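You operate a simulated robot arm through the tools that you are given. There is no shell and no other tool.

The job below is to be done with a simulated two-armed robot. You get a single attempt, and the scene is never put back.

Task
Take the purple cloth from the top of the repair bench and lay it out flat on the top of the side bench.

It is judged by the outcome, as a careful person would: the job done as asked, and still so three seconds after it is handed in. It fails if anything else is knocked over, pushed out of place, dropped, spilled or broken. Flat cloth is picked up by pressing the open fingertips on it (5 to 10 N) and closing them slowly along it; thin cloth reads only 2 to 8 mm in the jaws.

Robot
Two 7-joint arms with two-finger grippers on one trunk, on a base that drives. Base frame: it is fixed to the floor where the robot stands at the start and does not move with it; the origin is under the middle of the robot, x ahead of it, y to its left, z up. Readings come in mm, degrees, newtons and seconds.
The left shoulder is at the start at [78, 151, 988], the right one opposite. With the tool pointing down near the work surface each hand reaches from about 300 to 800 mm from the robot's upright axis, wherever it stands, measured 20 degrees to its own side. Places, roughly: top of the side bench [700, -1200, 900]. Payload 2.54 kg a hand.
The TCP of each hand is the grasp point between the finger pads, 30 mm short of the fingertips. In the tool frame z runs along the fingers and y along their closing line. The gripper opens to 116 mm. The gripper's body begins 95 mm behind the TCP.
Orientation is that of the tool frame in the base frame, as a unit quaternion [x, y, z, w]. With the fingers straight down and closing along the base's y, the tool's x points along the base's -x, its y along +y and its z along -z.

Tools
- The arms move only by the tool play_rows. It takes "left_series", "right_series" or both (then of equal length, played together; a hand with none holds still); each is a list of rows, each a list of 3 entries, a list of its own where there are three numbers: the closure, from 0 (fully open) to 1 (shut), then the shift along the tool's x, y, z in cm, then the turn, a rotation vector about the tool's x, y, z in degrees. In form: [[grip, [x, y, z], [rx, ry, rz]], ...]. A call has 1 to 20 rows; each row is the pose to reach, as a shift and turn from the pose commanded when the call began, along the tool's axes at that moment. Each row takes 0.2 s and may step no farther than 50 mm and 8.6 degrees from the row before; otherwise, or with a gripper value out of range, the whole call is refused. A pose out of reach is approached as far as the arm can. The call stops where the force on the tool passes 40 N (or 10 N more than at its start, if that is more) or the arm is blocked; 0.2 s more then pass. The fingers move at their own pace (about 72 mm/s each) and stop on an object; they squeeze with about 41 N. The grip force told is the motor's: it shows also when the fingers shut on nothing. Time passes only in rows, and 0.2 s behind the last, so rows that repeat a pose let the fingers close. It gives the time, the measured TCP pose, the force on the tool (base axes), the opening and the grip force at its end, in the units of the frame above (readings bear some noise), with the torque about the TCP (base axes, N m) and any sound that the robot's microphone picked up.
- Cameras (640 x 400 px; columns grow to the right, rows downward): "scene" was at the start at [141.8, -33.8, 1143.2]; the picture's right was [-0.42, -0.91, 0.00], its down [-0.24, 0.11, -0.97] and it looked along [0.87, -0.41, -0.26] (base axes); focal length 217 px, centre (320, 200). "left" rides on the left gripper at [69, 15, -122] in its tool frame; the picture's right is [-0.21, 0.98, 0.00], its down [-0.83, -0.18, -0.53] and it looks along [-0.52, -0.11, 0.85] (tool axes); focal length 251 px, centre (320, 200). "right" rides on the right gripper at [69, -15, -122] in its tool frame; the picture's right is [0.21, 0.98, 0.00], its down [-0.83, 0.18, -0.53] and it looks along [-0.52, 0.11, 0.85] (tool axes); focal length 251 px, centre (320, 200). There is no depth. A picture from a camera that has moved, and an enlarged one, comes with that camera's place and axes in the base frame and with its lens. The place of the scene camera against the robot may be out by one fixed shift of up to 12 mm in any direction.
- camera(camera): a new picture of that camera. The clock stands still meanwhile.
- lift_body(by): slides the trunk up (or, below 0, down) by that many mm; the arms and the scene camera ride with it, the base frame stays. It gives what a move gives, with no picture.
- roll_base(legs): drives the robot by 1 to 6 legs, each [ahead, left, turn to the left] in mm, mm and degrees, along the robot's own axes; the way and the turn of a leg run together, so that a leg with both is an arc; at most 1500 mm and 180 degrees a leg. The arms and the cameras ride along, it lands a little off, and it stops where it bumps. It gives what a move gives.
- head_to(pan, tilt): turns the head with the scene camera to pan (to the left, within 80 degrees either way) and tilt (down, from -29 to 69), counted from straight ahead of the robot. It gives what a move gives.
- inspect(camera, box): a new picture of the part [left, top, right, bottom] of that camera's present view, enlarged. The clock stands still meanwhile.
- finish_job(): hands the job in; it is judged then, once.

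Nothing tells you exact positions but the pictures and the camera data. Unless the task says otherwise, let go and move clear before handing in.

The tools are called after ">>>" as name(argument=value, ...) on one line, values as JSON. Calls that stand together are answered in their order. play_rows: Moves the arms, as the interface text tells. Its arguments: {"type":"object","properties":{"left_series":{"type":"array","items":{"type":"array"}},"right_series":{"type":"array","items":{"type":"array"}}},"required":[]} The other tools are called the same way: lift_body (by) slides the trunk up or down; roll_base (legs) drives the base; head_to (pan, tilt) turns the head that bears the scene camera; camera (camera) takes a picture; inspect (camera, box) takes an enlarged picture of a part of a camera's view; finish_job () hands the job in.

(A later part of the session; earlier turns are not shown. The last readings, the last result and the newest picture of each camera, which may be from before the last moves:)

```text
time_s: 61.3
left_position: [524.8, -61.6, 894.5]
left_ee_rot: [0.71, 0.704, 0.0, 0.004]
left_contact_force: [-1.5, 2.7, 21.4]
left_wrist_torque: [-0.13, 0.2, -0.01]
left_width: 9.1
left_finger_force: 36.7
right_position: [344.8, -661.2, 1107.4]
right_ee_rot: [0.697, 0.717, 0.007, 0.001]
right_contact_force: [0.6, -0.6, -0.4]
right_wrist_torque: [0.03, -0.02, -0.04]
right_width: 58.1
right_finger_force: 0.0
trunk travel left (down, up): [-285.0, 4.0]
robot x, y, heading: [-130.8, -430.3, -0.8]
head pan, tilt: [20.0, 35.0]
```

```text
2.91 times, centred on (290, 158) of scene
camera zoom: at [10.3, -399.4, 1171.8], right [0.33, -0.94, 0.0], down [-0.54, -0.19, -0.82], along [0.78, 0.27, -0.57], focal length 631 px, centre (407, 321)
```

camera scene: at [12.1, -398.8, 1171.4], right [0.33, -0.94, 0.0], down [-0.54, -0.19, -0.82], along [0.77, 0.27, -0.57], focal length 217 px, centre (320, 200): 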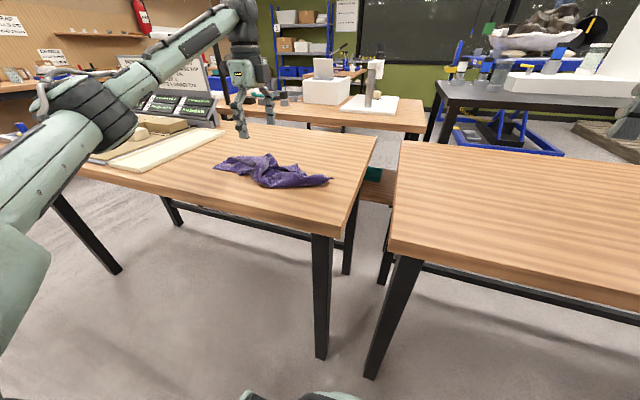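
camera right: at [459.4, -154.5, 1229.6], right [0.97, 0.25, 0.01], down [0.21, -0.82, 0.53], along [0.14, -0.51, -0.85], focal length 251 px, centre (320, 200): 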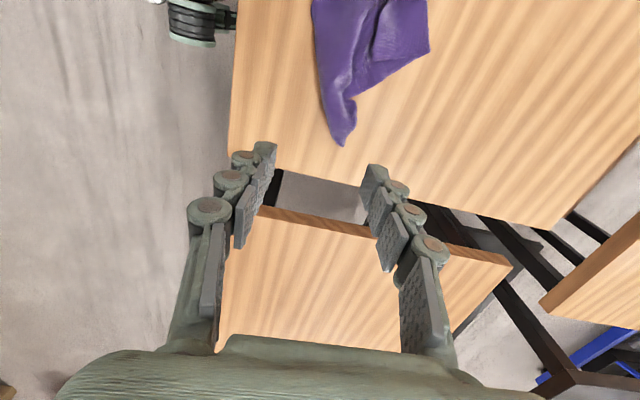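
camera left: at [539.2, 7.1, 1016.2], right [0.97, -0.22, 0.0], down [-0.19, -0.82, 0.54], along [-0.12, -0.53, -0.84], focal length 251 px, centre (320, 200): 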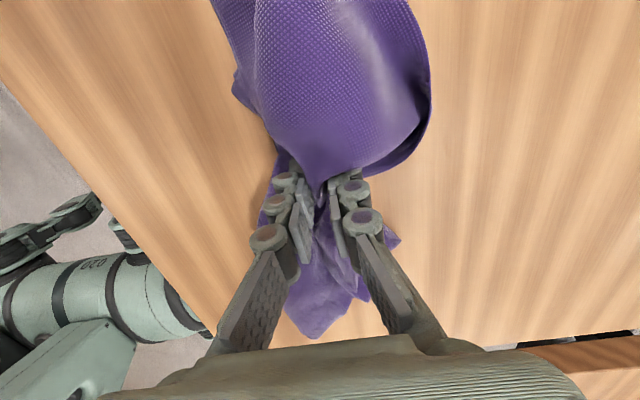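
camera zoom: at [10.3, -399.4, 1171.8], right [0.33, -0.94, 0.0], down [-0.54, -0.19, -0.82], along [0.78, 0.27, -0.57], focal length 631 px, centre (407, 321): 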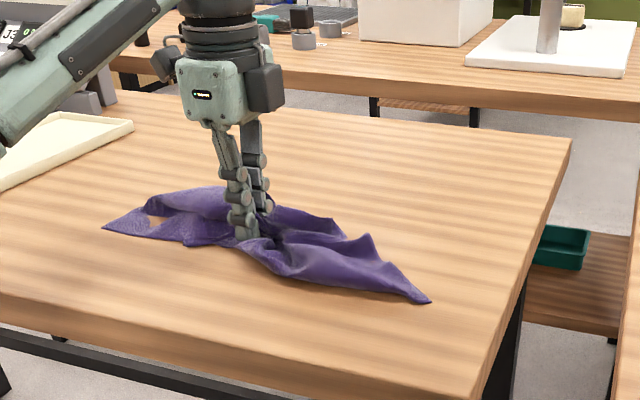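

The jaws read 9.1 mm with a firm squeeze, a much deeper grip. I'll lift about 200 mm and hold it over the repair bench to test for slipping.

>>> play_rows(left_series=[[1.0, [0, 0, -1.0], [0, 0, 0]], [1.0, [0, 0, -2.5], [0, 0, 0]], [1.0, [0, 0, -4.0], [0, 0, 0]], [1.0, [0, 0, -6.0], [0, 0, 0]], [1.0, [0, 0, -8.0], [0, 0, 0]], [1.0, [0, 0, -10.0], [0, 0, 0]], [1.0, [0, 0, -12.0], [0, 0, 0]], [1.0, [0, 0, -14.0], [0, 0, 0]], [1.0, [0, 0, -16.0], [0, 0, 0]], [1.0, [0, 0, -18.0], [0, 0, 0]], [1.0, [0, 0, -20.0], [0, 0, 0]], [1.0, [0, 0, -20.0], [0, 0, 0]]])

>>> inspect(camera="scene", box=[180, 60, 400, 197])

>>> play_rows(left_series=[[1.0, [0, 0, 0], [0, 0, 0]], [1.0, [0, 0, 0], [0, 0, 0]], [1.0, [0, 0, 0], [0, 0, 0]], [1.0, [0, 0, 0], [0, 0, 0]], [1.0, [0, 0, 0], [0, 0, 0]], [1.0, [0, 0, 0], [0, 0, 0]], [1.0, [0, 0, 0], [0, 0, 0]], [1.0, [0, 0, 0], [0, 0, 0]], [1.0, [0, 0, 0], [0, 0, 0]], [1.0, [0, 0, 0], [0, 0, 0]]])

>>> inspect(camera="scene", box=[180, 60, 400, 197])

```text
time_s: 63.9
left_position: [525.1, -59.8, 1091.2]
left_ee_rot: [0.71, 0.704, -0.004, 0.003]
left_contact_force: [4.5, -0.8, 5.1]
left_wrist_torque: [0.02, 0.3, 0.0]
left_width: 2.6
left_finger_force: 34.1
right_position: [346.4, -659.9, 1106.8]
right_ee_rot: [0.697, 0.717, 0.007, -0.001]
right_contact_force: [-0.6, -0.6, 0.2]
right_wrist_torque: [-0.02, 0.0, 0.01]
right_width: 57.6
right_finger_force: 0.0
trunk travel left (down, up): [-285.0, 4.0]
robot x, y, heading: [-129.5, -435.2, -0.8]
head pan, tilt: [20.0, 35.0]
```

```text
2.91 times, centred on (290, 128) of scene
camera zoom: at [12.4, -398.5, 1171.3], right [0.33, -0.94, 0.0], down [-0.54, -0.19, -0.82], along [0.77, 0.27, -0.57], focal length 631 px, centre (407, 408)
```

zoom: 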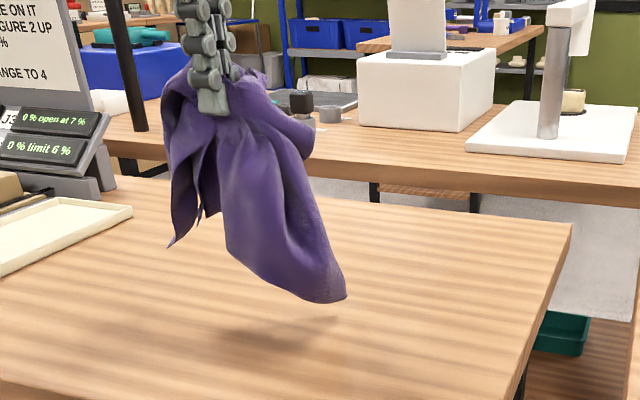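

```text
time_s: 66.1
left_position: [524.9, -59.2, 1092.1]
left_ee_rot: [0.71, 0.704, -0.002, 0.004]
left_contact_force: [4.8, -0.2, 5.5]
left_wrist_torque: [-0.01, -0.03, -0.05]
left_width: 1.9
left_finger_force: 32.2
right_position: [345.7, -660.2, 1105.5]
right_ee_rot: [0.697, 0.717, 0.006, 0.0]
right_contact_force: [0.0, -0.1, 0.2]
right_wrist_torque: [0.0, -0.01, -0.02]
right_width: 57.9
right_finger_force: 0.1
trunk travel left (down, up): [-285.0, 4.0]
robot x, y, heading: [-127.7, -432.5, -0.8]
head pan, tilt: [20.0, 35.0]
```

```text
2.91 times, centred on (290, 128) of scene
camera zoom: at [12.3, -398.7, 1171.4], right [0.33, -0.94, 0.0], down [-0.54, -0.19, -0.82], along [0.77, 0.27, -0.57], focal length 631 px, centre (407, 408)
```

zoom: 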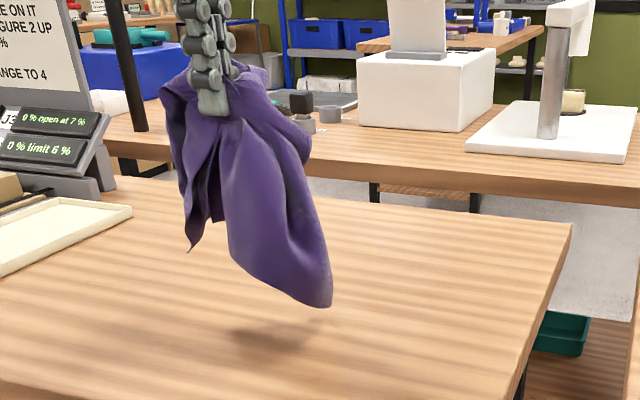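

The deep grip has held over four seconds with no visible slipping, and the lower end is clear of the bench. I'll swing the bundle across the gap onto the left part of the side bench, with the right hand moving out of the way.

>>> play_rows(left_series=[[1.0, [-1, 0, -1], [0, 0, 0]], [1.0, [-3, -0.2, -2.5], [0, 0, 0]], [1.0, [-6, -0.6, -4], [0, 0, 0]], [1.0, [-10, -1.2, -4], [0, 0, 0]], [1.0, [-14.5, -2, -4], [0, 0, 0]], [1.0, [-19, -2.7, -4], [0, 0, 0]], [1.0, [-23.5, -3.4, -4], [0, 0, 0]], [1.0, [-28, -4, -4], [0, 0, 0]], [1.0, [-32.5, -4.7, -4], [0, 0, 0]], [1.0, [-37, -5.4, -4], [0, 0, 0]], [1.0, [-41.5, -6, -4], [0, 0, 0]], [1.0, [-45.5, -6.5, -4], [0, 0, 0]], [1.0, [-49, -7, -4], [0, 0, 0]], [1.0, [-51, -7, -4], [0, 0, 0]], [1.0, [-52, -7, -4], [0, 0, 0]]], right_series=[[0.5, [-1, 0, 0], [0, 0, 0]], [0.5, [-2, 0, 0], [0, 0, 0]], [0.5, [-3, 0, 0], [0, 0, 0]], [0.5, [-4, 0, 0], [0, 0, 0]], [0.5, [-5, 0, 0], [0, 0, 0]], [0.5, [-6, 0, 0], [0, 0, 0]], [0.5, [-7, 0, 0], [0, 0, 0]], [0.5, [-8, 0, 0], [0, 0, 0]], [0.5, [-9, 0, 0], [0, 0, 0]], [0.5, [-10, 0, 0], [0, 0, 0]], [0.5, [-11, 0, 0], [0, 0, 0]], [0.5, [-12, 0, 0], [0, 0, 0]], [0.5, [-12, 0, 0], [0, 0, 0]], [0.5, [-12, 0, 0], [0, 0, 0]], [0.5, [-12, 0, 0], [0, 0, 0]]])

>>> camera(camera="scene")

>>> camera(camera="left")

```text
time_s: 69.3
left_position: [448.6, -577.8, 1135.3]
left_ee_rot: [0.71, 0.704, -0.003, 0.003]
left_contact_force: [-0.3, 0.8, 0.3]
left_wrist_torque: [-0.03, -0.03, 0.02]
left_width: 5.2
left_finger_force: 31.7
right_position: [349.2, -779.3, 1105.6]
right_ee_rot: [0.698, 0.716, 0.006, -0.001]
right_contact_force: [-0.1, 0.3, -0.2]
right_wrist_torque: [0.04, 0.01, 0.0]
right_width: 58.1
right_finger_force: 0.0
trunk travel left (down, up): [-285.0, 4.0]
robot x, y, heading: [-129.5, -428.3, -1.1]
head pan, tilt: [20.0, 35.0]
```

```text
taken
camera scene: at [12.2, -398.6, 1171.4], right [0.33, -0.94, 0.0], down [-0.54, -0.19, -0.82], along [0.77, 0.27, -0.57], focal length 217 px, centre (320, 200)
```

scene: 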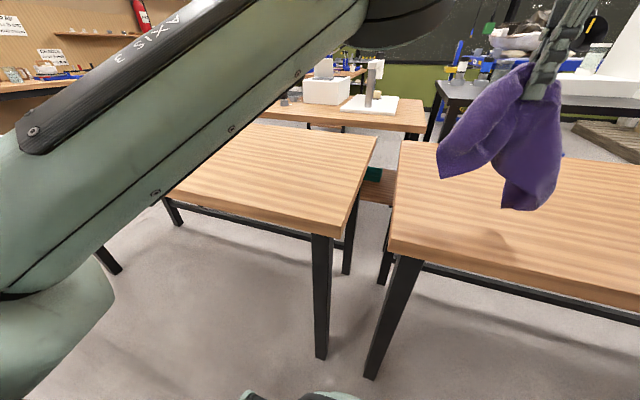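

```text
taken
camera left: at [464.2, -508.0, 1256.9], right [0.97, -0.22, 0.0], down [-0.19, -0.82, 0.54], along [-0.12, -0.53, -0.84], focal length 251 px, centre (320, 200)
```

left: 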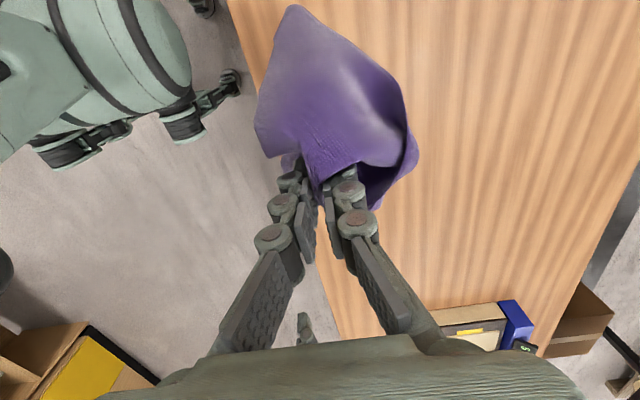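

The bundle is safely over the side bench. I'll lower it while moving forward, so it rests well inside the bench top around (530,-600).

>>> inspect(camera="scene", box=[420, 60, 640, 230])

>>> play_rows(left_series=[[1.0, [-0.2, 0.5, 1.5], [0, 0, 0]], [1.0, [-0.4, 1.2, 3.2], [0, 0, 0]], [1.0, [-0.6, 2.0, 5.0], [0, 0, 0]], [1.0, [-0.8, 2.8, 6.8], [0, 0, 0]], [1.0, [-1.0, 3.6, 8.6], [0, 0, 0]], [1.0, [-1.2, 4.4, 10.4], [0, 0, 0]], [1.0, [-1.4, 5.2, 12.2], [0, 0, 0]], [1.0, [-1.6, 6.0, 14.0], [0, 0, 0]], [1.0, [-1.8, 6.8, 15.8], [0, 0, 0]], [1.0, [-2.0, 7.6, 17.6], [0, 0, 0]], [1.0, [-2.0, 8.0, 19.4], [0, 0, 0]], [1.0, [-2.0, 8.0, 21.0], [0, 0, 0]], [1.0, [-2.0, 8.0, 22.0], [0, 0, 0]]])

>>> head_to(pan=-20, tilt=40)

>>> camera(camera="scene")

>>> camera(camera="left")

```text
2.35 times, centred on (530, 145) of scene
camera zoom: at [12.2, -398.6, 1171.4], right [0.33, -0.94, 0.0], down [-0.54, -0.19, -0.82], along [0.77, 0.27, -0.57], focal length 510 px, centre (-174, 329)
```

zoom: 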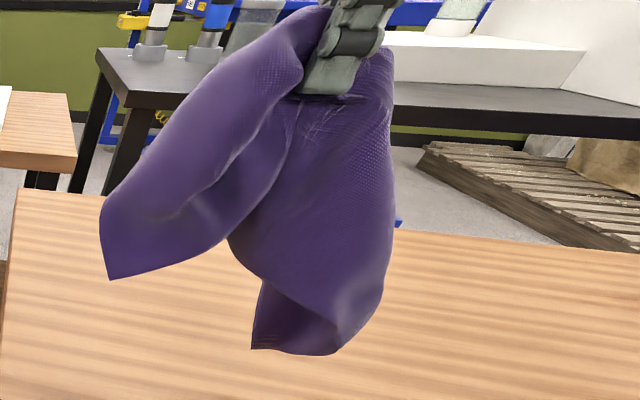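

```text
time_s: 72.1
left_position: [520.3, -594.3, 920.9]
left_ee_rot: [0.71, 0.704, -0.002, 0.004]
left_contact_force: [14.2, -0.9, 0.1]
left_wrist_torque: [-0.03, -0.78, 0.0]
left_width: 1.9
left_finger_force: 26.4
left hand out of reach, approached as far as the arm can: row 5, 6, 7, 8, 9, 10, 11, 12, 13
right_position: [347.5, -779.4, 1104.6]
right_ee_rot: [0.697, 0.717, 0.007, 0.0]
right_contact_force: [-0.2, -0.7, -0.1]
right_wrist_torque: [-0.03, 0.02, -0.01]
right_width: 58.2
right_finger_force: 0.1
trunk travel left (down, up): [-285.0, 4.0]
robot x, y, heading: [-128.9, -433.9, -0.7]
head pan, tilt: [20.0, 35.0]
```

```text
time_s: 73.2
left_position: [520.6, -594.8, 922.8]
left_ee_rot: [0.71, 0.704, -0.002, 0.005]
left_contact_force: [3.1, -0.4, 4.4]
left_wrist_torque: [0.02, 0.22, -0.05]
left_width: 3.0
left_finger_force: 35.0
right_position: [348.3, -779.2, 1104.9]
right_ee_rot: [0.697, 0.717, 0.007, -0.001]
right_contact_force: [0.5, 0.4, -0.5]
right_wrist_torque: [0.0, -0.01, 0.01]
right_width: 58.0
right_finger_force: 0.0
trunk travel left (down, up): [-285.0, 4.0]
robot x, y, heading: [-128.6, -432.7, -0.9]
head pan, tilt: [-20.0, 40.0]
```

```text
taken
camera scene: at [8.7, -457.6, 1163.8], right [-0.35, -0.94, 0.0], down [-0.6, 0.23, -0.77], along [0.72, -0.27, -0.64], focal length 217 px, centre (320, 200)
```

scene: 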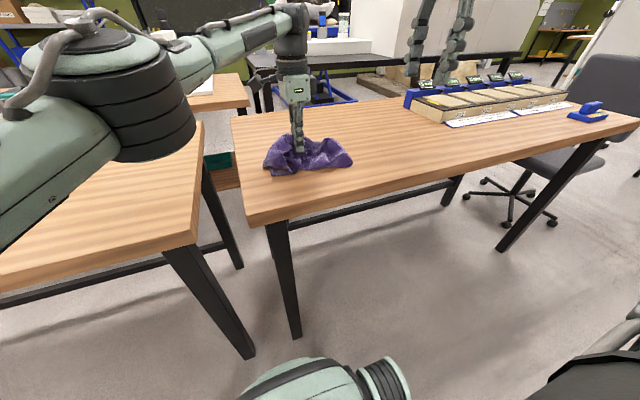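

```text
taken
camera left: at [536.7, -524.6, 1044.5], right [0.97, -0.22, 0.01], down [-0.19, -0.82, 0.54], along [-0.12, -0.53, -0.84], focal length 251 px, centre (320, 200)
```

left: 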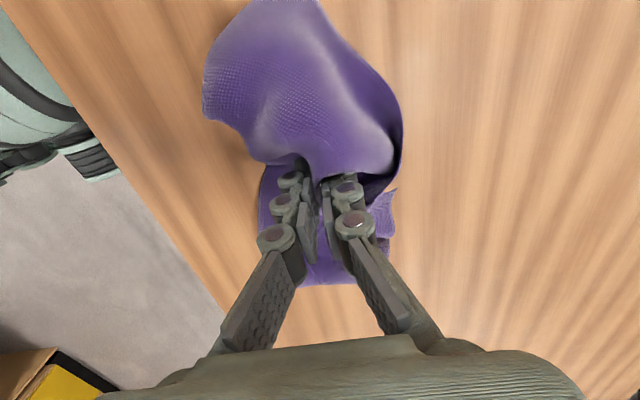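

The bundle rests on the side bench. I'll lower slightly, release, and raise the left hand clear.

>>> play_rows(left_series=[[1.0, [0, -0.3, 0.7], [0, 0, 0]], [1.0, [0, -0.5, 1.4], [0, 0, 0]], [0.9, [0, -0.5, 1.6], [0, 0, 0]], [0.8, [0, -0.5, 1.6], [0, 0, 0]], [0.7, [0, -0.5, 1.6], [0, 0, 0]], [0.65, [0, -0.5, 1.4], [0, 0, 0]], [0.6, [0, -0.5, 0.5], [0, 0, 0]], [0.6, [0, -0.5, -1.0], [0, 0, 0]], [0.6, [0, -0.5, -3.0], [0, 0, 0]], [0.6, [0, -0.5, -6.0], [0, 0, 0]], [0.6, [0, -1.0, -9.0], [0, 0, 0]], [0.6, [0, -2.0, -12.0], [0, 0, 0]], [0.6, [0, -3.0, -15.0], [0, 0, 0]], [0.6, [0, -4.0, -18.0], [0, 0, 0]]])

>>> camera(camera="left")

>>> inspect(camera="scene", box=[220, 90, 420, 215])

```text
time_s: 76.2
left_position: [478.1, -585.5, 1071.3]
left_ee_rot: [0.71, 0.704, -0.003, 0.005]
left_contact_force: [0.1, -0.3, -0.3]
left_wrist_torque: [0.01, 0.02, 0.03]
left_width: 46.3
left_finger_force: 0.0
left hand out of reach, approached as far as the arm can: row 10, 11, 12, 13, 14
right_position: [349.6, -779.9, 1106.1]
right_ee_rot: [0.697, 0.717, 0.006, -0.001]
right_contact_force: [-0.3, -0.2, -0.5]
right_wrist_torque: [0.0, 0.03, 0.04]
right_width: 58.1
right_finger_force: 0.0
trunk travel left (down, up): [-285.0, 4.0]
robot x, y, heading: [-125.3, -433.2, -0.5]
head pan, tilt: [-20.0, 40.0]
```

```text
taken
camera left: at [494.0, -515.6, 1193.2], right [0.97, -0.22, 0.0], down [-0.19, -0.82, 0.54], along [-0.12, -0.53, -0.84], focal length 251 px, centre (320, 200)
```

left: 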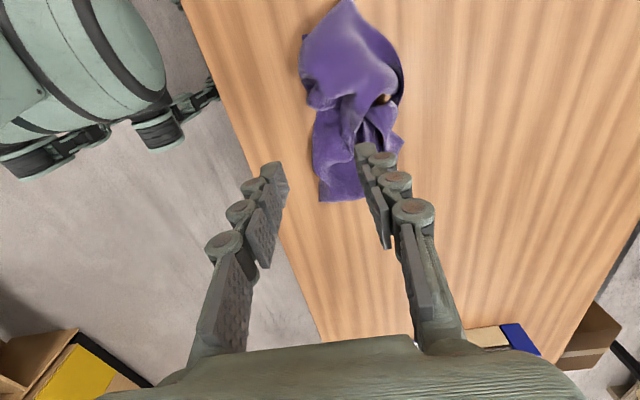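

```text
3.20 times, centred on (320, 152) of scene
camera zoom: at [8.5, -457.7, 1163.8], right [-0.36, -0.93, 0.0], down [-0.6, 0.23, -0.77], along [0.72, -0.27, -0.64], focal length 694 px, centre (320, 352)
```

zoom: 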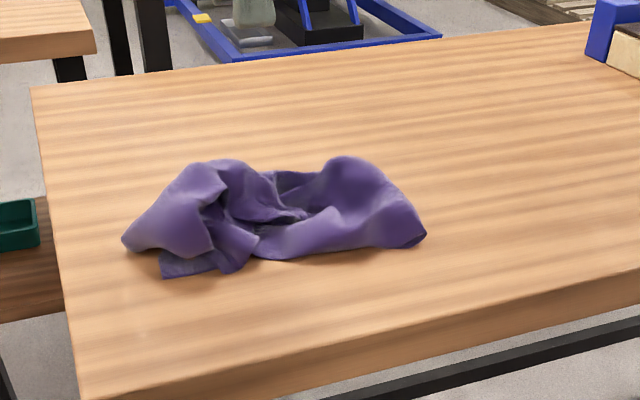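

The cloth is now on the side bench, spanning about x 460-590, y -490 to -730, well clear of everything. I'll shift the robot right and slightly forward to face it squarely.

>>> roll_base(legs=[[0, -260, 0], [40, 0, 0.9]])

>>> head_to(pan=10, tilt=40)

>>> camera(camera="scene")

>>> head_to(pan=0, tilt=69)

>>> camera(camera="scene")

```text
time_s: 79.7
left_position: [517.8, -833.5, 1069.5]
left_ee_rot: [0.706, 0.709, -0.004, 0.004]
left_contact_force: [0.7, -0.7, -0.5]
left_wrist_torque: [0.0, 0.07, 0.0]
left_width: 46.6
left_finger_force: 0.0
right_position: [389.4, -1030.7, 1105.1]
right_ee_rot: [0.692, 0.722, 0.006, -0.001]
right_contact_force: [1.1, 0.5, 0.1]
right_wrist_torque: [0.02, 0.05, -0.04]
right_width: 58.1
right_finger_force: 0.0
trunk travel left (down, up): [-285.0, 4.0]
robot x, y, heading: [-90.3, -683.8, -0.1]
head pan, tilt: [-20.0, 40.0]
```

```text
time_s: 80.7
left_position: [517.5, -832.5, 1069.6]
left_ee_rot: [0.706, 0.709, -0.003, 0.004]
left_contact_force: [-0.5, 0.8, -0.2]
left_wrist_torque: [-0.03, -0.03, -0.03]
left_width: 46.4
left_finger_force: 0.2
right_position: [388.8, -1030.4, 1105.3]
right_ee_rot: [0.693, 0.721, 0.007, -0.001]
right_contact_force: [0.2, -0.1, -0.2]
right_wrist_torque: [-0.03, -0.02, 0.01]
right_width: 58.0
right_finger_force: 0.0
trunk travel left (down, up): [-285.0, 4.0]
robot x, y, heading: [-91.0, -687.6, -0.1]
head pan, tilt: [10.0, 40.0]
```

```text
taken
camera scene: at [48.9, -667.7, 1163.8], right [0.17, -0.99, 0.0], down [-0.63, -0.11, -0.77], along [0.75, 0.13, -0.64], focal length 217 px, centre (320, 200)
```

scene: 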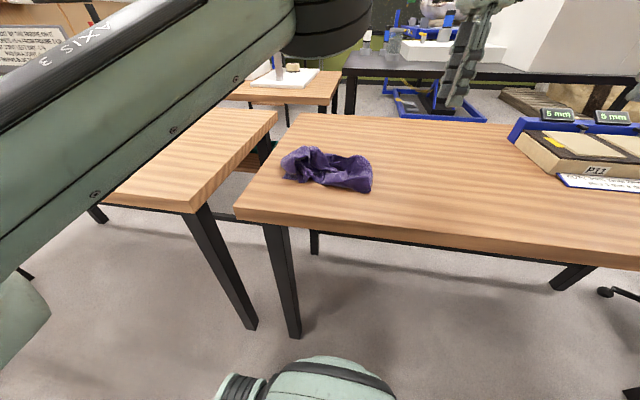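

```text
time_s: 81.6
left_position: [517.0, -833.7, 1070.0]
left_ee_rot: [0.706, 0.708, -0.003, 0.004]
left_contact_force: [-0.4, -0.2, 1.0]
left_wrist_torque: [-0.02, -0.01, 0.02]
left_width: 46.4
left_finger_force: 0.0
right_position: [389.9, -1028.5, 1105.2]
right_ee_rot: [0.693, 0.721, 0.007, 0.0]
right_contact_force: [0.5, 0.2, -0.1]
right_wrist_torque: [0.0, 0.01, 0.0]
right_width: 57.9
right_finger_force: 0.0
trunk travel left (down, up): [-285.0, 4.0]
robot x, y, heading: [-94.8, -687.5, -0.1]
head pan, tilt: [0.0, 68.8]
```

```text
taken
camera scene: at [21.1, -682.3, 1127.7], right [0.0, -1.0, 0.0], down [-0.93, 0.0, -0.36], along [0.36, 0.0, -0.93], focal length 217 px, centre (320, 200)
```

scene: 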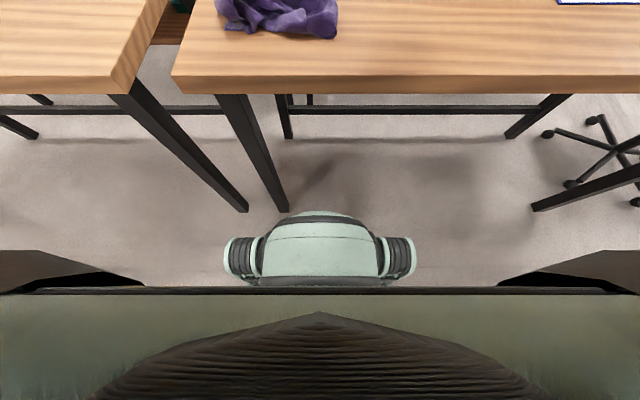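

I'm now facing the cloth with the benches, legs and tray clear. I'll turn both hands back to closing along y and bring them above the near side of the cloth to view it.

>>> play_rows(left_series=[[0.5, [2.4, -1.1, -0.2], [0, 0, -8]], [0.5, [4.8, -2.2, -0.4], [0, 0, -16]], [0.5, [7.2, -3.3, -0.6], [0, 0, -24]], [0.5, [9.6, -4.4, -0.8], [0, 0, -32]], [0.5, [12.0, -5.5, -1.0], [0, 0, -40]], [0.5, [14.4, -6.6, -1.2], [0, 0, -48]], [0.5, [16.8, -7.7, -1.4], [0, 0, -56]], [0.5, [19.2, -8.8, -1.6], [0, 0, -64]], [0.5, [21.6, -9.9, -1.8], [0, 0, -72]], [0.5, [24.0, -11.0, -2.0], [0, 0, -80]], [0.5, [26.3, -11.7, -2.0], [0, 0, -88]], [0.5, [26.3, -11.7, -2.0], [0, 0, -89]]], right_series=[[0.5, [1.8, 0.1, 0], [0, 0, -8]], [0.5, [3.6, 0.2, 0], [0, 0, -16]], [0.5, [5.4, 0.3, 0], [0, 0, -24]], [0.5, [7.2, 0.4, 0], [0, 0, -32]], [0.5, [9.0, 0.5, 0], [0, 0, -40]], [0.5, [10.8, 0.6, 0], [0, 0, -48]], [0.5, [12.6, 0.7, 0], [0, 0, -56]], [0.5, [14.4, 0.8, 0], [0, 0, -64]], [0.5, [16.2, 0.9, 0], [0, 0, -72]], [0.5, [18.0, 1.0, 0], [0, 0, -80]], [0.5, [20.0, 1.0, 0], [0, 0, -87]], [0.5, [20.0, 1.0, 0], [0, 0, -87]]])

>>> camera(camera="left")

>>> camera(camera="right")

>>> head_to(pan=5, tilt=42)

>>> inspect(camera="scene", box=[220, 100, 420, 225])

```text
time_s: 84.2
left_position: [397.8, -570.8, 1088.3]
left_ee_rot: [0.006, 1.0, -0.005, 0.0]
left_contact_force: [0.9, -0.7, -0.2]
left_wrist_torque: [-0.02, -0.01, 0.02]
left_width: 58.1
left_finger_force: 0.0
right_position: [391.9, -829.9, 1107.7]
right_ee_rot: [0.005, 1.0, 0.005, 0.004]
right_contact_force: [-0.1, 0.4, -0.7]
right_wrist_torque: [-0.02, -0.02, 0.0]
right_width: 58.1
right_finger_force: 0.1
trunk travel left (down, up): [-285.0, 4.0]
robot x, y, heading: [-91.0, -683.3, 0.0]
head pan, tilt: [0.0, 68.8]
```

```text
taken
camera left: at [329.0, -555.0, 1210.6], right [0.23, 0.97, -0.01], down [0.82, -0.19, 0.54], along [0.52, -0.13, -0.84], focal length 251 px, centre (320, 200)
```

left: 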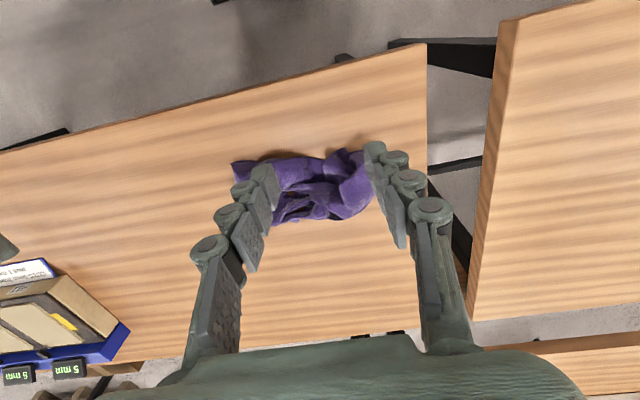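

```text
taken
camera right: at [321.4, -846.0, 1229.5], right [-0.2, 0.98, 0.01], down [0.82, 0.17, 0.54], along [0.53, 0.12, -0.84], focal length 251 px, centre (320, 200)
```

right: 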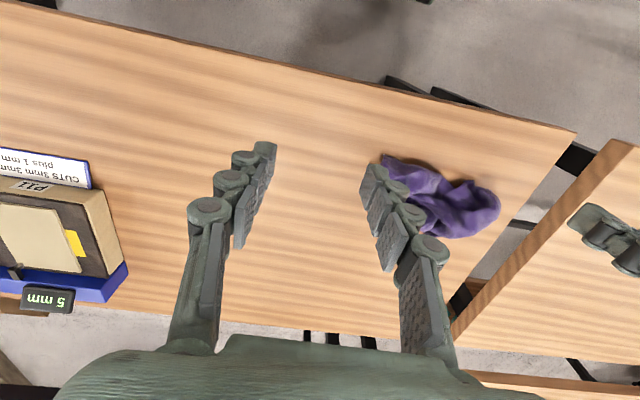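

```text
time_s: 85.1
left_position: [398.2, -570.5, 1087.9]
left_ee_rot: [0.007, 1.0, -0.005, 0.0]
left_contact_force: [-0.5, 0.4, -0.3]
left_wrist_torque: [-0.03, 0.02, -0.04]
left_width: 58.2
left_finger_force: 0.2
right_position: [392.2, -830.1, 1107.5]
right_ee_rot: [0.006, 1.0, 0.006, 0.004]
right_contact_force: [0.0, -0.1, 0.1]
right_wrist_torque: [0.0, 0.0, 0.01]
right_width: 58.0
right_finger_force: 0.1
trunk travel left (down, up): [-285.0, 4.0]
robot x, y, heading: [-94.0, -687.9, -0.2]
head pan, tilt: [5.0, 42.0]
```

```text
3.20 times, centred on (320, 162) of scene
camera zoom: at [48.4, -675.1, 1160.8], right [0.09, -1.0, 0.0], down [-0.67, -0.06, -0.74], along [0.74, 0.06, -0.67], focal length 694 px, centre (320, 320)
```

zoom: 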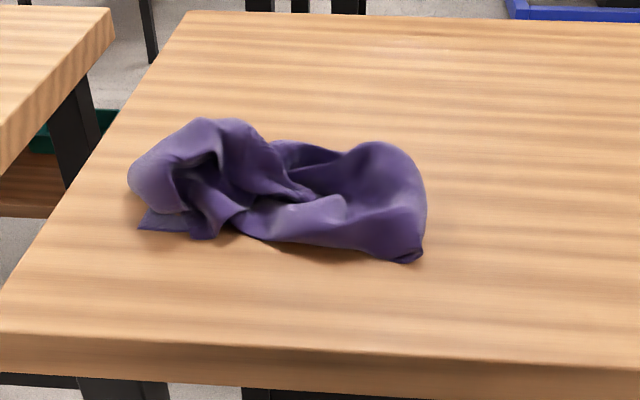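

The bundle sits in clear view. I'll zoom in from both wrist cameras to find free corners to pull.

>>> inspect(camera="left", box=[210, 130, 400, 250])

>>> inspect(camera="right", box=[360, 140, 520, 250])

>>> inspect(camera="scene", box=[255, 125, 365, 195])

```text
3.33 times, centred on (305, 190) of left
camera zoom: at [329.4, -554.5, 1210.5], right [0.23, 0.97, -0.01], down [0.82, -0.19, 0.54], along [0.52, -0.13, -0.84], focal length 838 px, centre (370, 233)
```

zoom: 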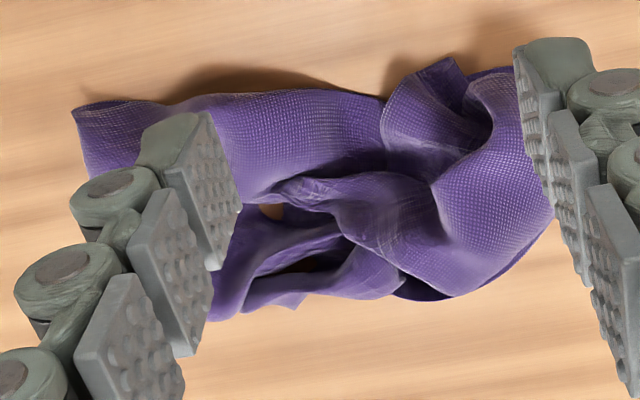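

```text
3.64 times, centred on (440, 195) of right
camera zoom: at [321.5, -845.7, 1229.4], right [-0.2, 0.98, 0.01], down [0.82, 0.17, 0.54], along [0.53, 0.12, -0.84], focal length 914 px, centre (-116, 218)
```

zoom: 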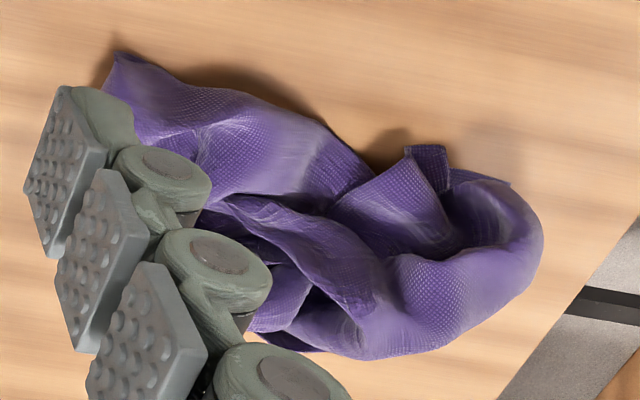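

```text
5.71 times, centred on (310, 160) of scene
camera zoom: at [48.4, -675.1, 1160.8], right [0.09, -1.0, 0.0], down [-0.67, -0.06, -0.74], along [0.74, 0.06, -0.67], focal length 1239 px, centre (377, 429)
```

zoom: 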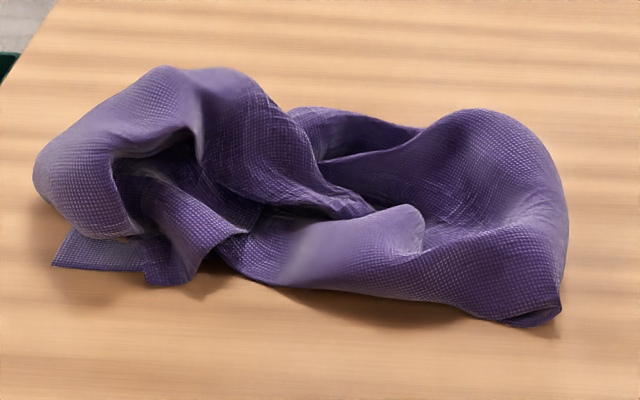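

The clearest free corner is at the right near side, about (449,-718). I'll bring the right hand over it, turned 45 degrees to straddle it with an 80 mm opening.

>>> play_rows(right_series=[[0.45, [-1.0, 1.7, 1.8], [0, 0, -5.6]], [0.4, [-2.0, 3.3, 3.7], [0, 0, -11.2]], [0.35, [-2.9, 5.0, 5.5], [0, 0, -16.8]], [0.3, [-3.9, 6.6, 7.4], [0, 0, -22.5]], [0.3, [-4.9, 8.3, 9.2], [0, 0, -28]], [0.3, [-5.9, 10.0, 11.0], [0, 0, -33.7]], [0.3, [-6.8, 11.6, 12.9], [0, 0, -39.3]], [0.3, [-7.8, 13.3, 14.7], [0, 0, -45]], [0.3, [-7.8, 13.3, 14.7], [0, 0, -45]]])

>>> camera(camera="right")

>>> inspect(camera="scene", box=[220, 100, 420, 225])

```text
time_s: 87.1
left_position: [398.9, -570.7, 1088.4]
left_ee_rot: [0.008, 1.0, -0.005, 0.0]
left_contact_force: [-0.5, -1.0, -0.3]
left_wrist_torque: [0.0, 0.01, 0.01]
left_width: 58.0
left_finger_force: 0.1
right_position: [414.4, -777.8, 998.4]
right_ee_rot: [-0.378, 0.926, 0.003, 0.006]
right_contact_force: [-0.3, 0.3, -0.1]
right_wrist_torque: [0.03, -0.02, 0.01]
right_width: 81.4
right_finger_force: 0.0
right hand out of reach, approached as far as the arm can: row 3, 4, 5, 6, 7, 8, 9
trunk travel left (down, up): [-285.0, 4.0]
robot x, y, heading: [-91.5, -690.3, -0.5]
head pan, tilt: [5.0, 42.0]
```

```text
taken
camera right: at [375.6, -838.3, 1119.8], right [-0.84, 0.55, 0.0], down [0.46, 0.7, 0.54], along [0.3, 0.46, -0.84], focal length 251 px, centre (320, 200)
```

right: 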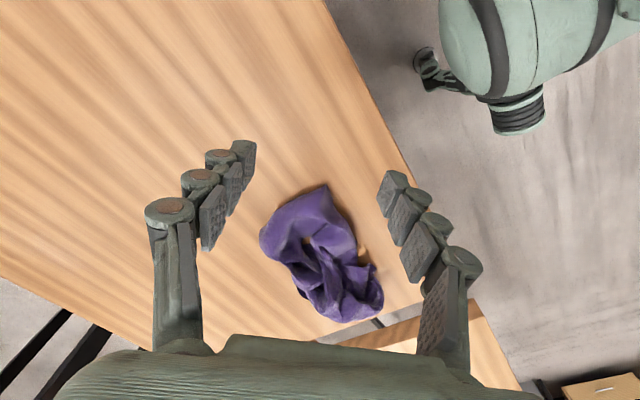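

```text
3.20 times, centred on (320, 162) of scene
camera zoom: at [48.2, -675.0, 1160.9], right [0.09, -1.0, 0.0], down [-0.67, -0.06, -0.74], along [0.74, 0.06, -0.67], focal length 694 px, centre (320, 320)
```

zoom: 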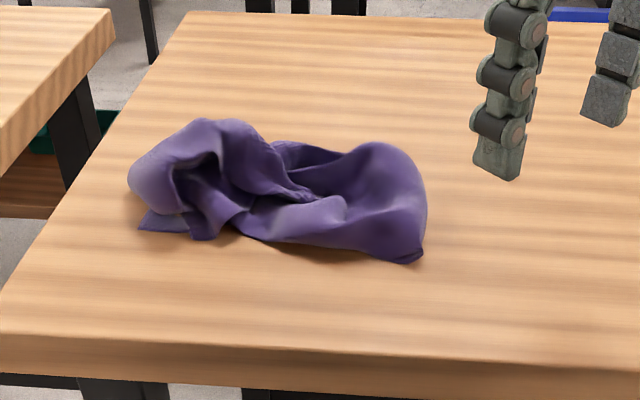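

The right arm cannot take that angle there, so I'll turn it back to closing along y and place it over the same corner that way.

>>> play_rows(right_series=[[0.3, [0, 0, 0], [0, 0, 7.5]], [0.3, [0, 0, 0], [0, 0, 15]], [0.3, [0, 0, 0], [0, 0, 22.5]], [0.3, [-1.0, 0.2, 0], [0, 0, 30]], [0.3, [-2.5, 0.6, 0.4], [0, 0, 37.5]], [0.3, [-4.5, 1.1, 1.0], [0, 0, 44.4]], [0.3, [-6.0, 1.5, 1.6], [0, 0, 44.4]], [0.3, [-7.6, 2.0, 2.2], [0, 0, 44.4]], [0.3, [-9.1, 2.4, 3.0], [0, 0, 44.4]], [0.3, [-9.1, 2.4, 3.0], [0, 0, 44.4]]])

>>> camera(camera="right")

>>> inspect(camera="scene", box=[220, 100, 420, 225])

```text
time_s: 89.3
left_position: [397.9, -571.1, 1087.9]
left_ee_rot: [0.007, 1.0, -0.005, 0.0]
left_contact_force: [-0.7, -0.4, -0.8]
left_wrist_torque: [-0.01, -0.03, 0.0]
left_width: 58.1
left_finger_force: 0.1
right_position: [415.2, -774.8, 986.3]
right_ee_rot: [0.002, 1.0, 0.007, 0.004]
right_contact_force: [-0.4, 0.0, 0.4]
right_wrist_torque: [0.0, -0.04, -0.01]
right_width: 81.5
right_finger_force: 0.0
right hand out of reach, approached as far as the arm can: row 5, 6, 7, 8, 9, 10
trunk travel left (down, up): [-285.0, 4.0]
robot x, y, heading: [-94.4, -689.8, -0.0]
head pan, tilt: [5.0, 42.0]
```

```text
taken
camera right: at [345.1, -791.6, 1108.7], right [-0.21, 0.98, 0.01], down [0.82, 0.17, 0.54], along [0.53, 0.12, -0.84], focal length 251 px, centre (320, 200)
```

right: 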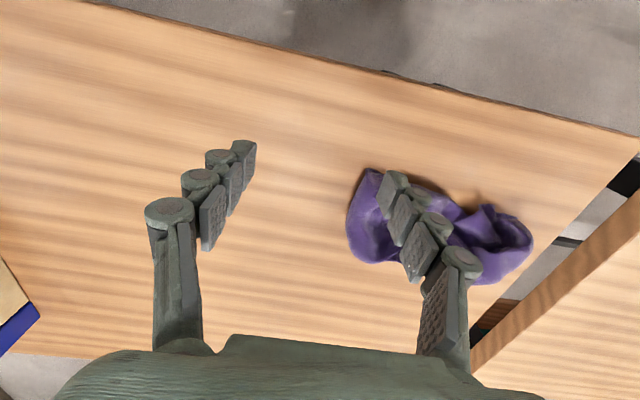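

```text
3.20 times, centred on (320, 162) of scene
camera zoom: at [48.4, -675.1, 1160.9], right [0.09, -1.0, 0.0], down [-0.67, -0.06, -0.74], along [0.74, 0.06, -0.67], focal length 694 px, centre (320, 320)
```

zoom: 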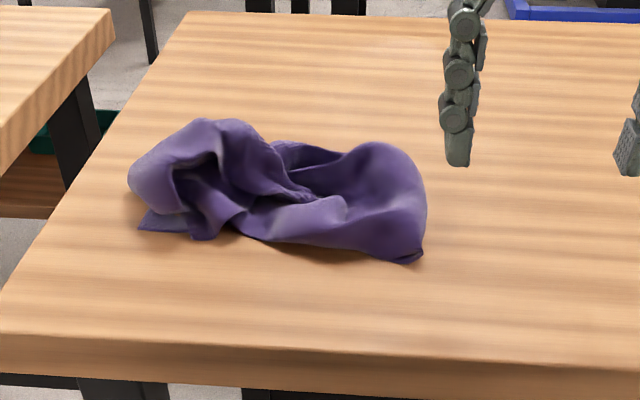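

The right arm cannot reach further across the robot's middle, so I'll shift the robot to the left to put the cloth on the right arm's side.

>>> play_rows(right_series=[[0.3, [0.5, -1.0, -2.0], [0, 0, 0]], [0.3, [1.0, -2.0, -4.0], [0, 0, 0]], [0.3, [1.5, -3.0, -6.0], [0, 0, 0]], [0.3, [2.0, -4.0, -8.0], [0, 0, 0]], [0.3, [2.0, -5.0, -9.0], [0, 0, 0]]])

>>> roll_base(legs=[[-25, 0, 0], [0, 190, 0]])

>>> head_to(pan=-15, tilt=42)

>>> camera(camera="scene")

```text
time_s: 90.5
left_position: [398.2, -571.1, 1088.4]
left_ee_rot: [0.007, 1.0, -0.005, 0.001]
left_contact_force: [1.1, 0.0, -0.9]
left_wrist_torque: [-0.02, -0.01, 0.01]
left_width: 58.2
left_finger_force: 0.0
right_position: [394.2, -828.7, 1079.5]
right_ee_rot: [0.001, 1.0, 0.005, 0.003]
right_contact_force: [0.5, -0.5, 0.4]
right_wrist_torque: [-0.02, 0.0, -0.01]
right_width: 81.1
right_finger_force: 0.1
trunk travel left (down, up): [-285.0, 4.0]
robot x, y, heading: [-90.2, -689.7, -0.2]
head pan, tilt: [5.0, 42.0]
```

```text
time_s: 93.3
left_position: [376.1, -387.0, 1088.6]
left_ee_rot: [0.01, 1.0, -0.005, 0.001]
left_contact_force: [-0.7, -0.5, -0.1]
left_wrist_torque: [-0.03, -0.04, 0.01]
left_width: 58.0
left_finger_force: 0.0
right_position: [370.5, -646.0, 1079.3]
right_ee_rot: [0.005, 1.0, 0.006, 0.004]
right_contact_force: [0.0, -0.5, 0.7]
right_wrist_torque: [-0.01, 0.01, -0.02]
right_width: 80.9
right_finger_force: 0.0
trunk travel left (down, up): [-285.0, 4.0]
robot x, y, heading: [-115.7, -498.7, -0.5]
head pan, tilt: [5.0, 42.0]
```

```text
time_s: 94.2
left_position: [376.8, -388.3, 1088.4]
left_ee_rot: [0.012, 1.0, -0.006, 0.0]
left_contact_force: [0.0, 0.3, 0.2]
left_wrist_torque: [-0.02, 0.0, -0.02]
left_width: 57.7
left_finger_force: 0.1
right_position: [370.3, -646.6, 1079.8]
right_ee_rot: [0.006, 1.0, 0.005, 0.005]
right_contact_force: [0.8, 0.6, 0.6]
right_wrist_torque: [0.03, 0.0, 0.03]
right_width: 81.3
right_finger_force: 0.1
trunk travel left (down, up): [-285.0, 4.0]
robot x, y, heading: [-114.7, -497.7, -1.0]
head pan, tilt: [-15.0, 42.0]
```

```text
taken
camera scene: at [22.6, -517.5, 1160.9], right [-0.27, -0.96, 0.0], down [-0.64, 0.18, -0.74], along [0.72, -0.2, -0.67], focal length 217 px, centre (320, 200)
```

scene: 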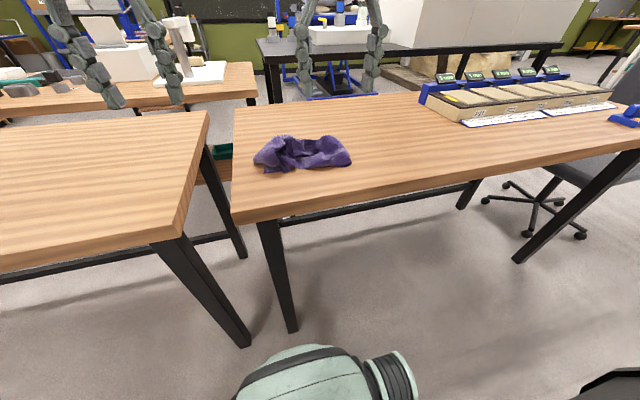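

Now the cloth corner is on the right arm's side. I'll try again to bring the right hand over it, turned 45 degrees.

>>> play_rows(right_series=[[0.3, [-1.2, -0.6, 1.0], [0, 0, -5.6]], [0.3, [-2.5, -1.3, 2.5], [0, 0, -11.2]], [0.3, [-3.7, -1.9, 4.0], [0, 0, -16.8]], [0.3, [-5.0, -2.5, 5.5], [0, 0, -22.5]], [0.3, [-6.2, -3.2, 7.0], [0, 0, -28]], [0.3, [-7.5, -3.8, 8.7], [0, 0, -33.7]], [0.3, [-8.7, -4.5, 10.4], [0, 0, -39.3]], [0.3, [-10.0, -5.1, 12.0], [0, 0, -45]], [0.3, [-10.0, -5.1, 12.0], [0, 0, -45]]])

>>> camera(camera="right")

>>> inspect(camera="scene", box=[220, 100, 420, 225])

```text
time_s: 96.2
left_position: [375.7, -387.7, 1088.6]
left_ee_rot: [0.011, 1.0, -0.005, 0.001]
left_contact_force: [-0.8, 0.0, 0.6]
left_wrist_torque: [0.0, -0.01, 0.01]
left_width: 58.3
left_finger_force: 0.2
right_position: [472.2, -696.5, 959.4]
right_ee_rot: [-0.378, 0.926, 0.003, 0.007]
right_contact_force: [-0.4, -0.1, -0.3]
right_wrist_torque: [0.01, -0.03, 0.02]
right_width: 81.3
right_finger_force: 0.0
trunk travel left (down, up): [-285.0, 4.0]
robot x, y, heading: [-116.2, -498.2, -0.4]
head pan, tilt: [-15.0, 42.0]
```

```text
taken
camera right: at [433.1, -757.7, 1080.6], right [-0.84, 0.55, 0.0], down [0.46, 0.7, 0.55], along [0.3, 0.46, -0.84], focal length 251 px, centre (320, 200)
```

right: 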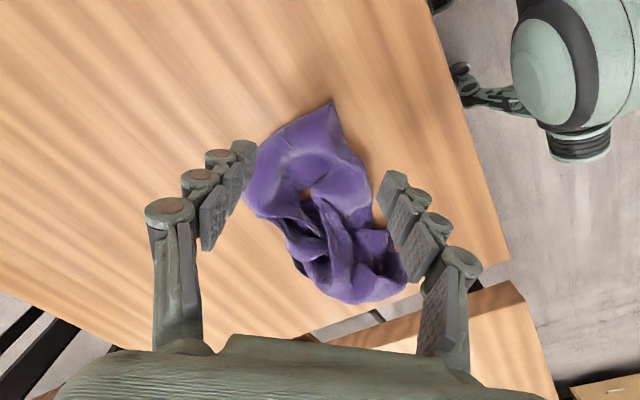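

```text
3.20 times, centred on (320, 162) of scene
camera zoom: at [22.4, -517.5, 1160.9], right [-0.27, -0.96, 0.0], down [-0.64, 0.18, -0.74], along [0.72, -0.2, -0.67], focal length 694 px, centre (320, 320)
```

zoom: 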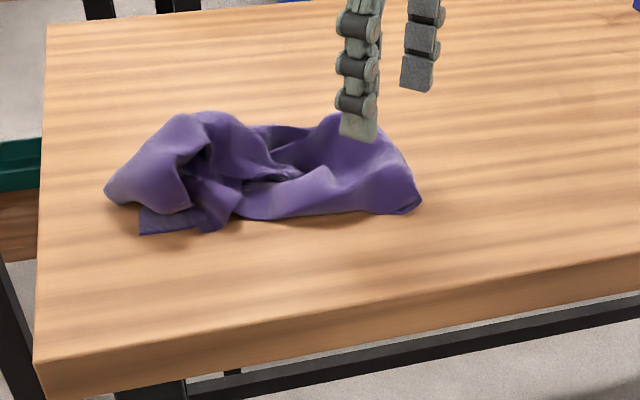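

The right hand now sits well over the corner. I'll open slightly more, descend and straddle it.

>>> play_rows(right_series=[[0.2, [0, -0.3, 1.5], [0, 0, 0]], [0.2, [0, -0.5, 3.0], [0, 0, 0]], [0.2, [0, -0.5, 4.5], [0, 0, 0]], [0.2, [0, -0.5, 5.6], [0, 0, 0]], [0.2, [0, -0.5, 6.2], [0, 0, 0]], [0.2, [0, -0.5, 6.2], [0, 0, 0]]])

>>> camera(camera="right")

```text
time_s: 97.6
left_position: [376.0, -387.4, 1088.6]
left_ee_rot: [0.012, 1.0, -0.005, 0.001]
left_contact_force: [0.0, -0.7, 0.1]
left_wrist_torque: [0.02, -0.01, 0.01]
left_width: 57.9
left_finger_force: 0.1
right_position: [474.4, -698.3, 897.5]
right_ee_rot: [-0.378, 0.926, 0.003, 0.006]
right_contact_force: [-0.1, 0.0, 0.0]
right_wrist_torque: [0.0, -0.01, 0.0]
right_width: 92.7
right_finger_force: 0.0
trunk travel left (down, up): [-285.0, 4.0]
robot x, y, heading: [-112.5, -498.6, -0.4]
head pan, tilt: [-15.0, 42.0]
```

```text
taken
camera right: at [435.0, -759.0, 1018.7], right [-0.84, 0.55, 0.0], down [0.46, 0.7, 0.55], along [0.3, 0.46, -0.84], focal length 251 px, centre (320, 200)
```

right: 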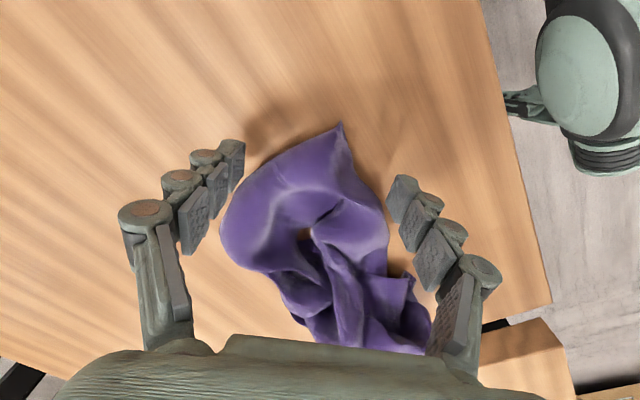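

The corner lies between the fingers. I'll lower to touch the bench, then close slowly.

>>> play_rows(right_series=[[0.2, [0, 0, 0.15], [0, 0, 0]], [0.2, [0, 0, 0.3], [0, 0, 0]], [0.2, [0, 0, 0.45], [0, 0, 0]], [0.2, [0, 0, 0.45], [0, 0, 0]]])

```text
time_s: 98.6
left_position: [376.2, -387.6, 1088.0]
left_ee_rot: [0.012, 1.0, -0.006, 0.001]
left_contact_force: [-0.4, 0.9, -0.3]
left_wrist_torque: [0.02, 0.0, 0.01]
left_width: 58.0
left_finger_force: 0.1
right_position: [475.0, -698.5, 891.7]
right_ee_rot: [-0.378, 0.926, 0.003, 0.006]
right_contact_force: [0.4, 0.6, 0.0]
right_wrist_torque: [-0.01, 0.01, 0.02]
right_width: 92.8
right_finger_force: 0.0
trunk travel left (down, up): [-285.0, 4.0]
robot x, y, heading: [-113.4, -499.4, -0.5]
head pan, tilt: [-15.0, 42.0]
```

>>> play_rows(right_series=[[0.2, [0, 0, 0.1], [0, 0, 0]], [0.2, [0, 0, 0.2], [0, 0, 0]], [0.2, [0, 0, 0.2], [0, 0, 0]]])

```text
time_s: 99.4
left_position: [376.2, -387.6, 1087.4]
left_ee_rot: [0.011, 1.0, -0.004, 0.001]
left_contact_force: [-0.1, -0.3, 0.2]
left_wrist_torque: [-0.02, 0.01, -0.01]
left_width: 57.9
left_finger_force: 0.1
right_position: [475.3, -699.1, 892.7]
right_ee_rot: [-0.379, 0.925, 0.003, 0.006]
right_contact_force: [-0.3, 0.7, -0.1]
right_wrist_torque: [-0.01, 0.02, -0.01]
right_width: 92.7
right_finger_force: 0.1
trunk travel left (down, up): [-285.0, 4.0]
robot x, y, heading: [-116.6, -499.3, -0.7]
head pan, tilt: [-15.0, 42.0]
```

No contact yet; I'll go down a little more.

>>> play_rows(right_series=[[0.2, [0, 0, 0.1], [0, 0, 0]], [0.2, [0, 0, 0.2], [0, 0, 0]], [0.2, [0, 0, 0.2], [0, 0, 0]]])

```text
time_s: 100.2
left_position: [376.7, -387.1, 1088.2]
left_ee_rot: [0.011, 1.0, -0.005, 0.001]
left_contact_force: [-0.2, 0.1, 1.4]
left_wrist_torque: [-0.01, 0.02, 0.01]
left_width: 57.8
left_finger_force: 0.0
right_position: [475.2, -700.3, 889.1]
right_ee_rot: [-0.378, 0.926, 0.003, 0.006]
right_contact_force: [0.1, 0.0, 0.3]
right_wrist_torque: [0.01, -0.01, -0.01]
right_width: 92.6
right_finger_force: 0.0
trunk travel left (down, up): [-285.0, 4.0]
robot x, y, heading: [-112.7, -504.5, -0.6]
head pan, tilt: [-15.0, 42.0]
```

The bench top is about level with the other one. I'll close slowly now with the tips just skimming the surface.

>>> play_rows(right_series=[[0.25, [0, 0, 0.08], [0, 0, 0]], [0.3, [0, 0, 0.1], [0, 0, 0]], [0.35, [0, 0, 0.1], [0, 0, 0]], [0.4, [0, 0, 0.1], [0, 0, 0]], [0.45, [0, 0, 0.1], [0, 0, 0]], [0.5, [0, 0, 0.1], [0, 0, 0]], [0.55, [0, 0, 0.1], [0, 0, 0]], [0.6, [0, 0, 0.1], [0, 0, 0]], [0.65, [0, 0, 0.1], [0, 0, 0]], [0.7, [0, 0, 0.1], [0, 0, 0]]])

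>>> camera(camera="right")

```text
time_s: 102.4
left_position: [376.1, -387.0, 1088.4]
left_ee_rot: [0.011, 1.0, -0.005, 0.002]
left_contact_force: [0.7, -0.3, -0.2]
left_wrist_torque: [-0.01, 0.01, 0.0]
left_width: 58.0
left_finger_force: 0.1
right_position: [474.9, -698.6, 889.8]
right_ee_rot: [-0.378, 0.926, 0.003, 0.007]
right_contact_force: [-0.6, 0.7, 8.5]
right_wrist_torque: [-0.05, 0.03, -0.04]
right_width: 35.1
right_finger_force: 0.0
trunk travel left (down, up): [-285.0, 4.0]
robot x, y, heading: [-110.1, -502.5, -0.4]
head pan, tilt: [-15.0, 42.0]
```

```text
taken
camera right: at [435.0, -759.5, 1011.2], right [-0.84, 0.55, 0.0], down [0.46, 0.7, 0.55], along [0.3, 0.46, -0.84], focal length 251 px, centre (320, 200)
```

right: 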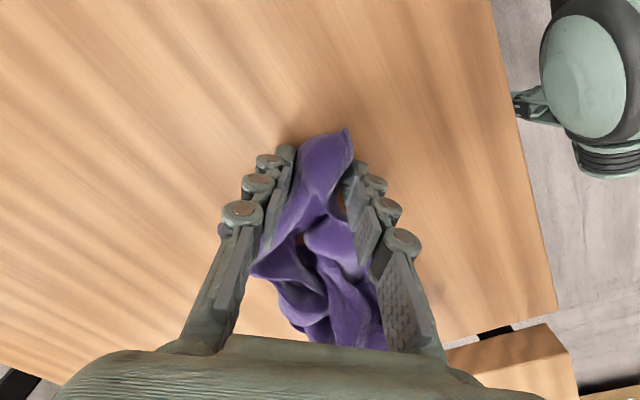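

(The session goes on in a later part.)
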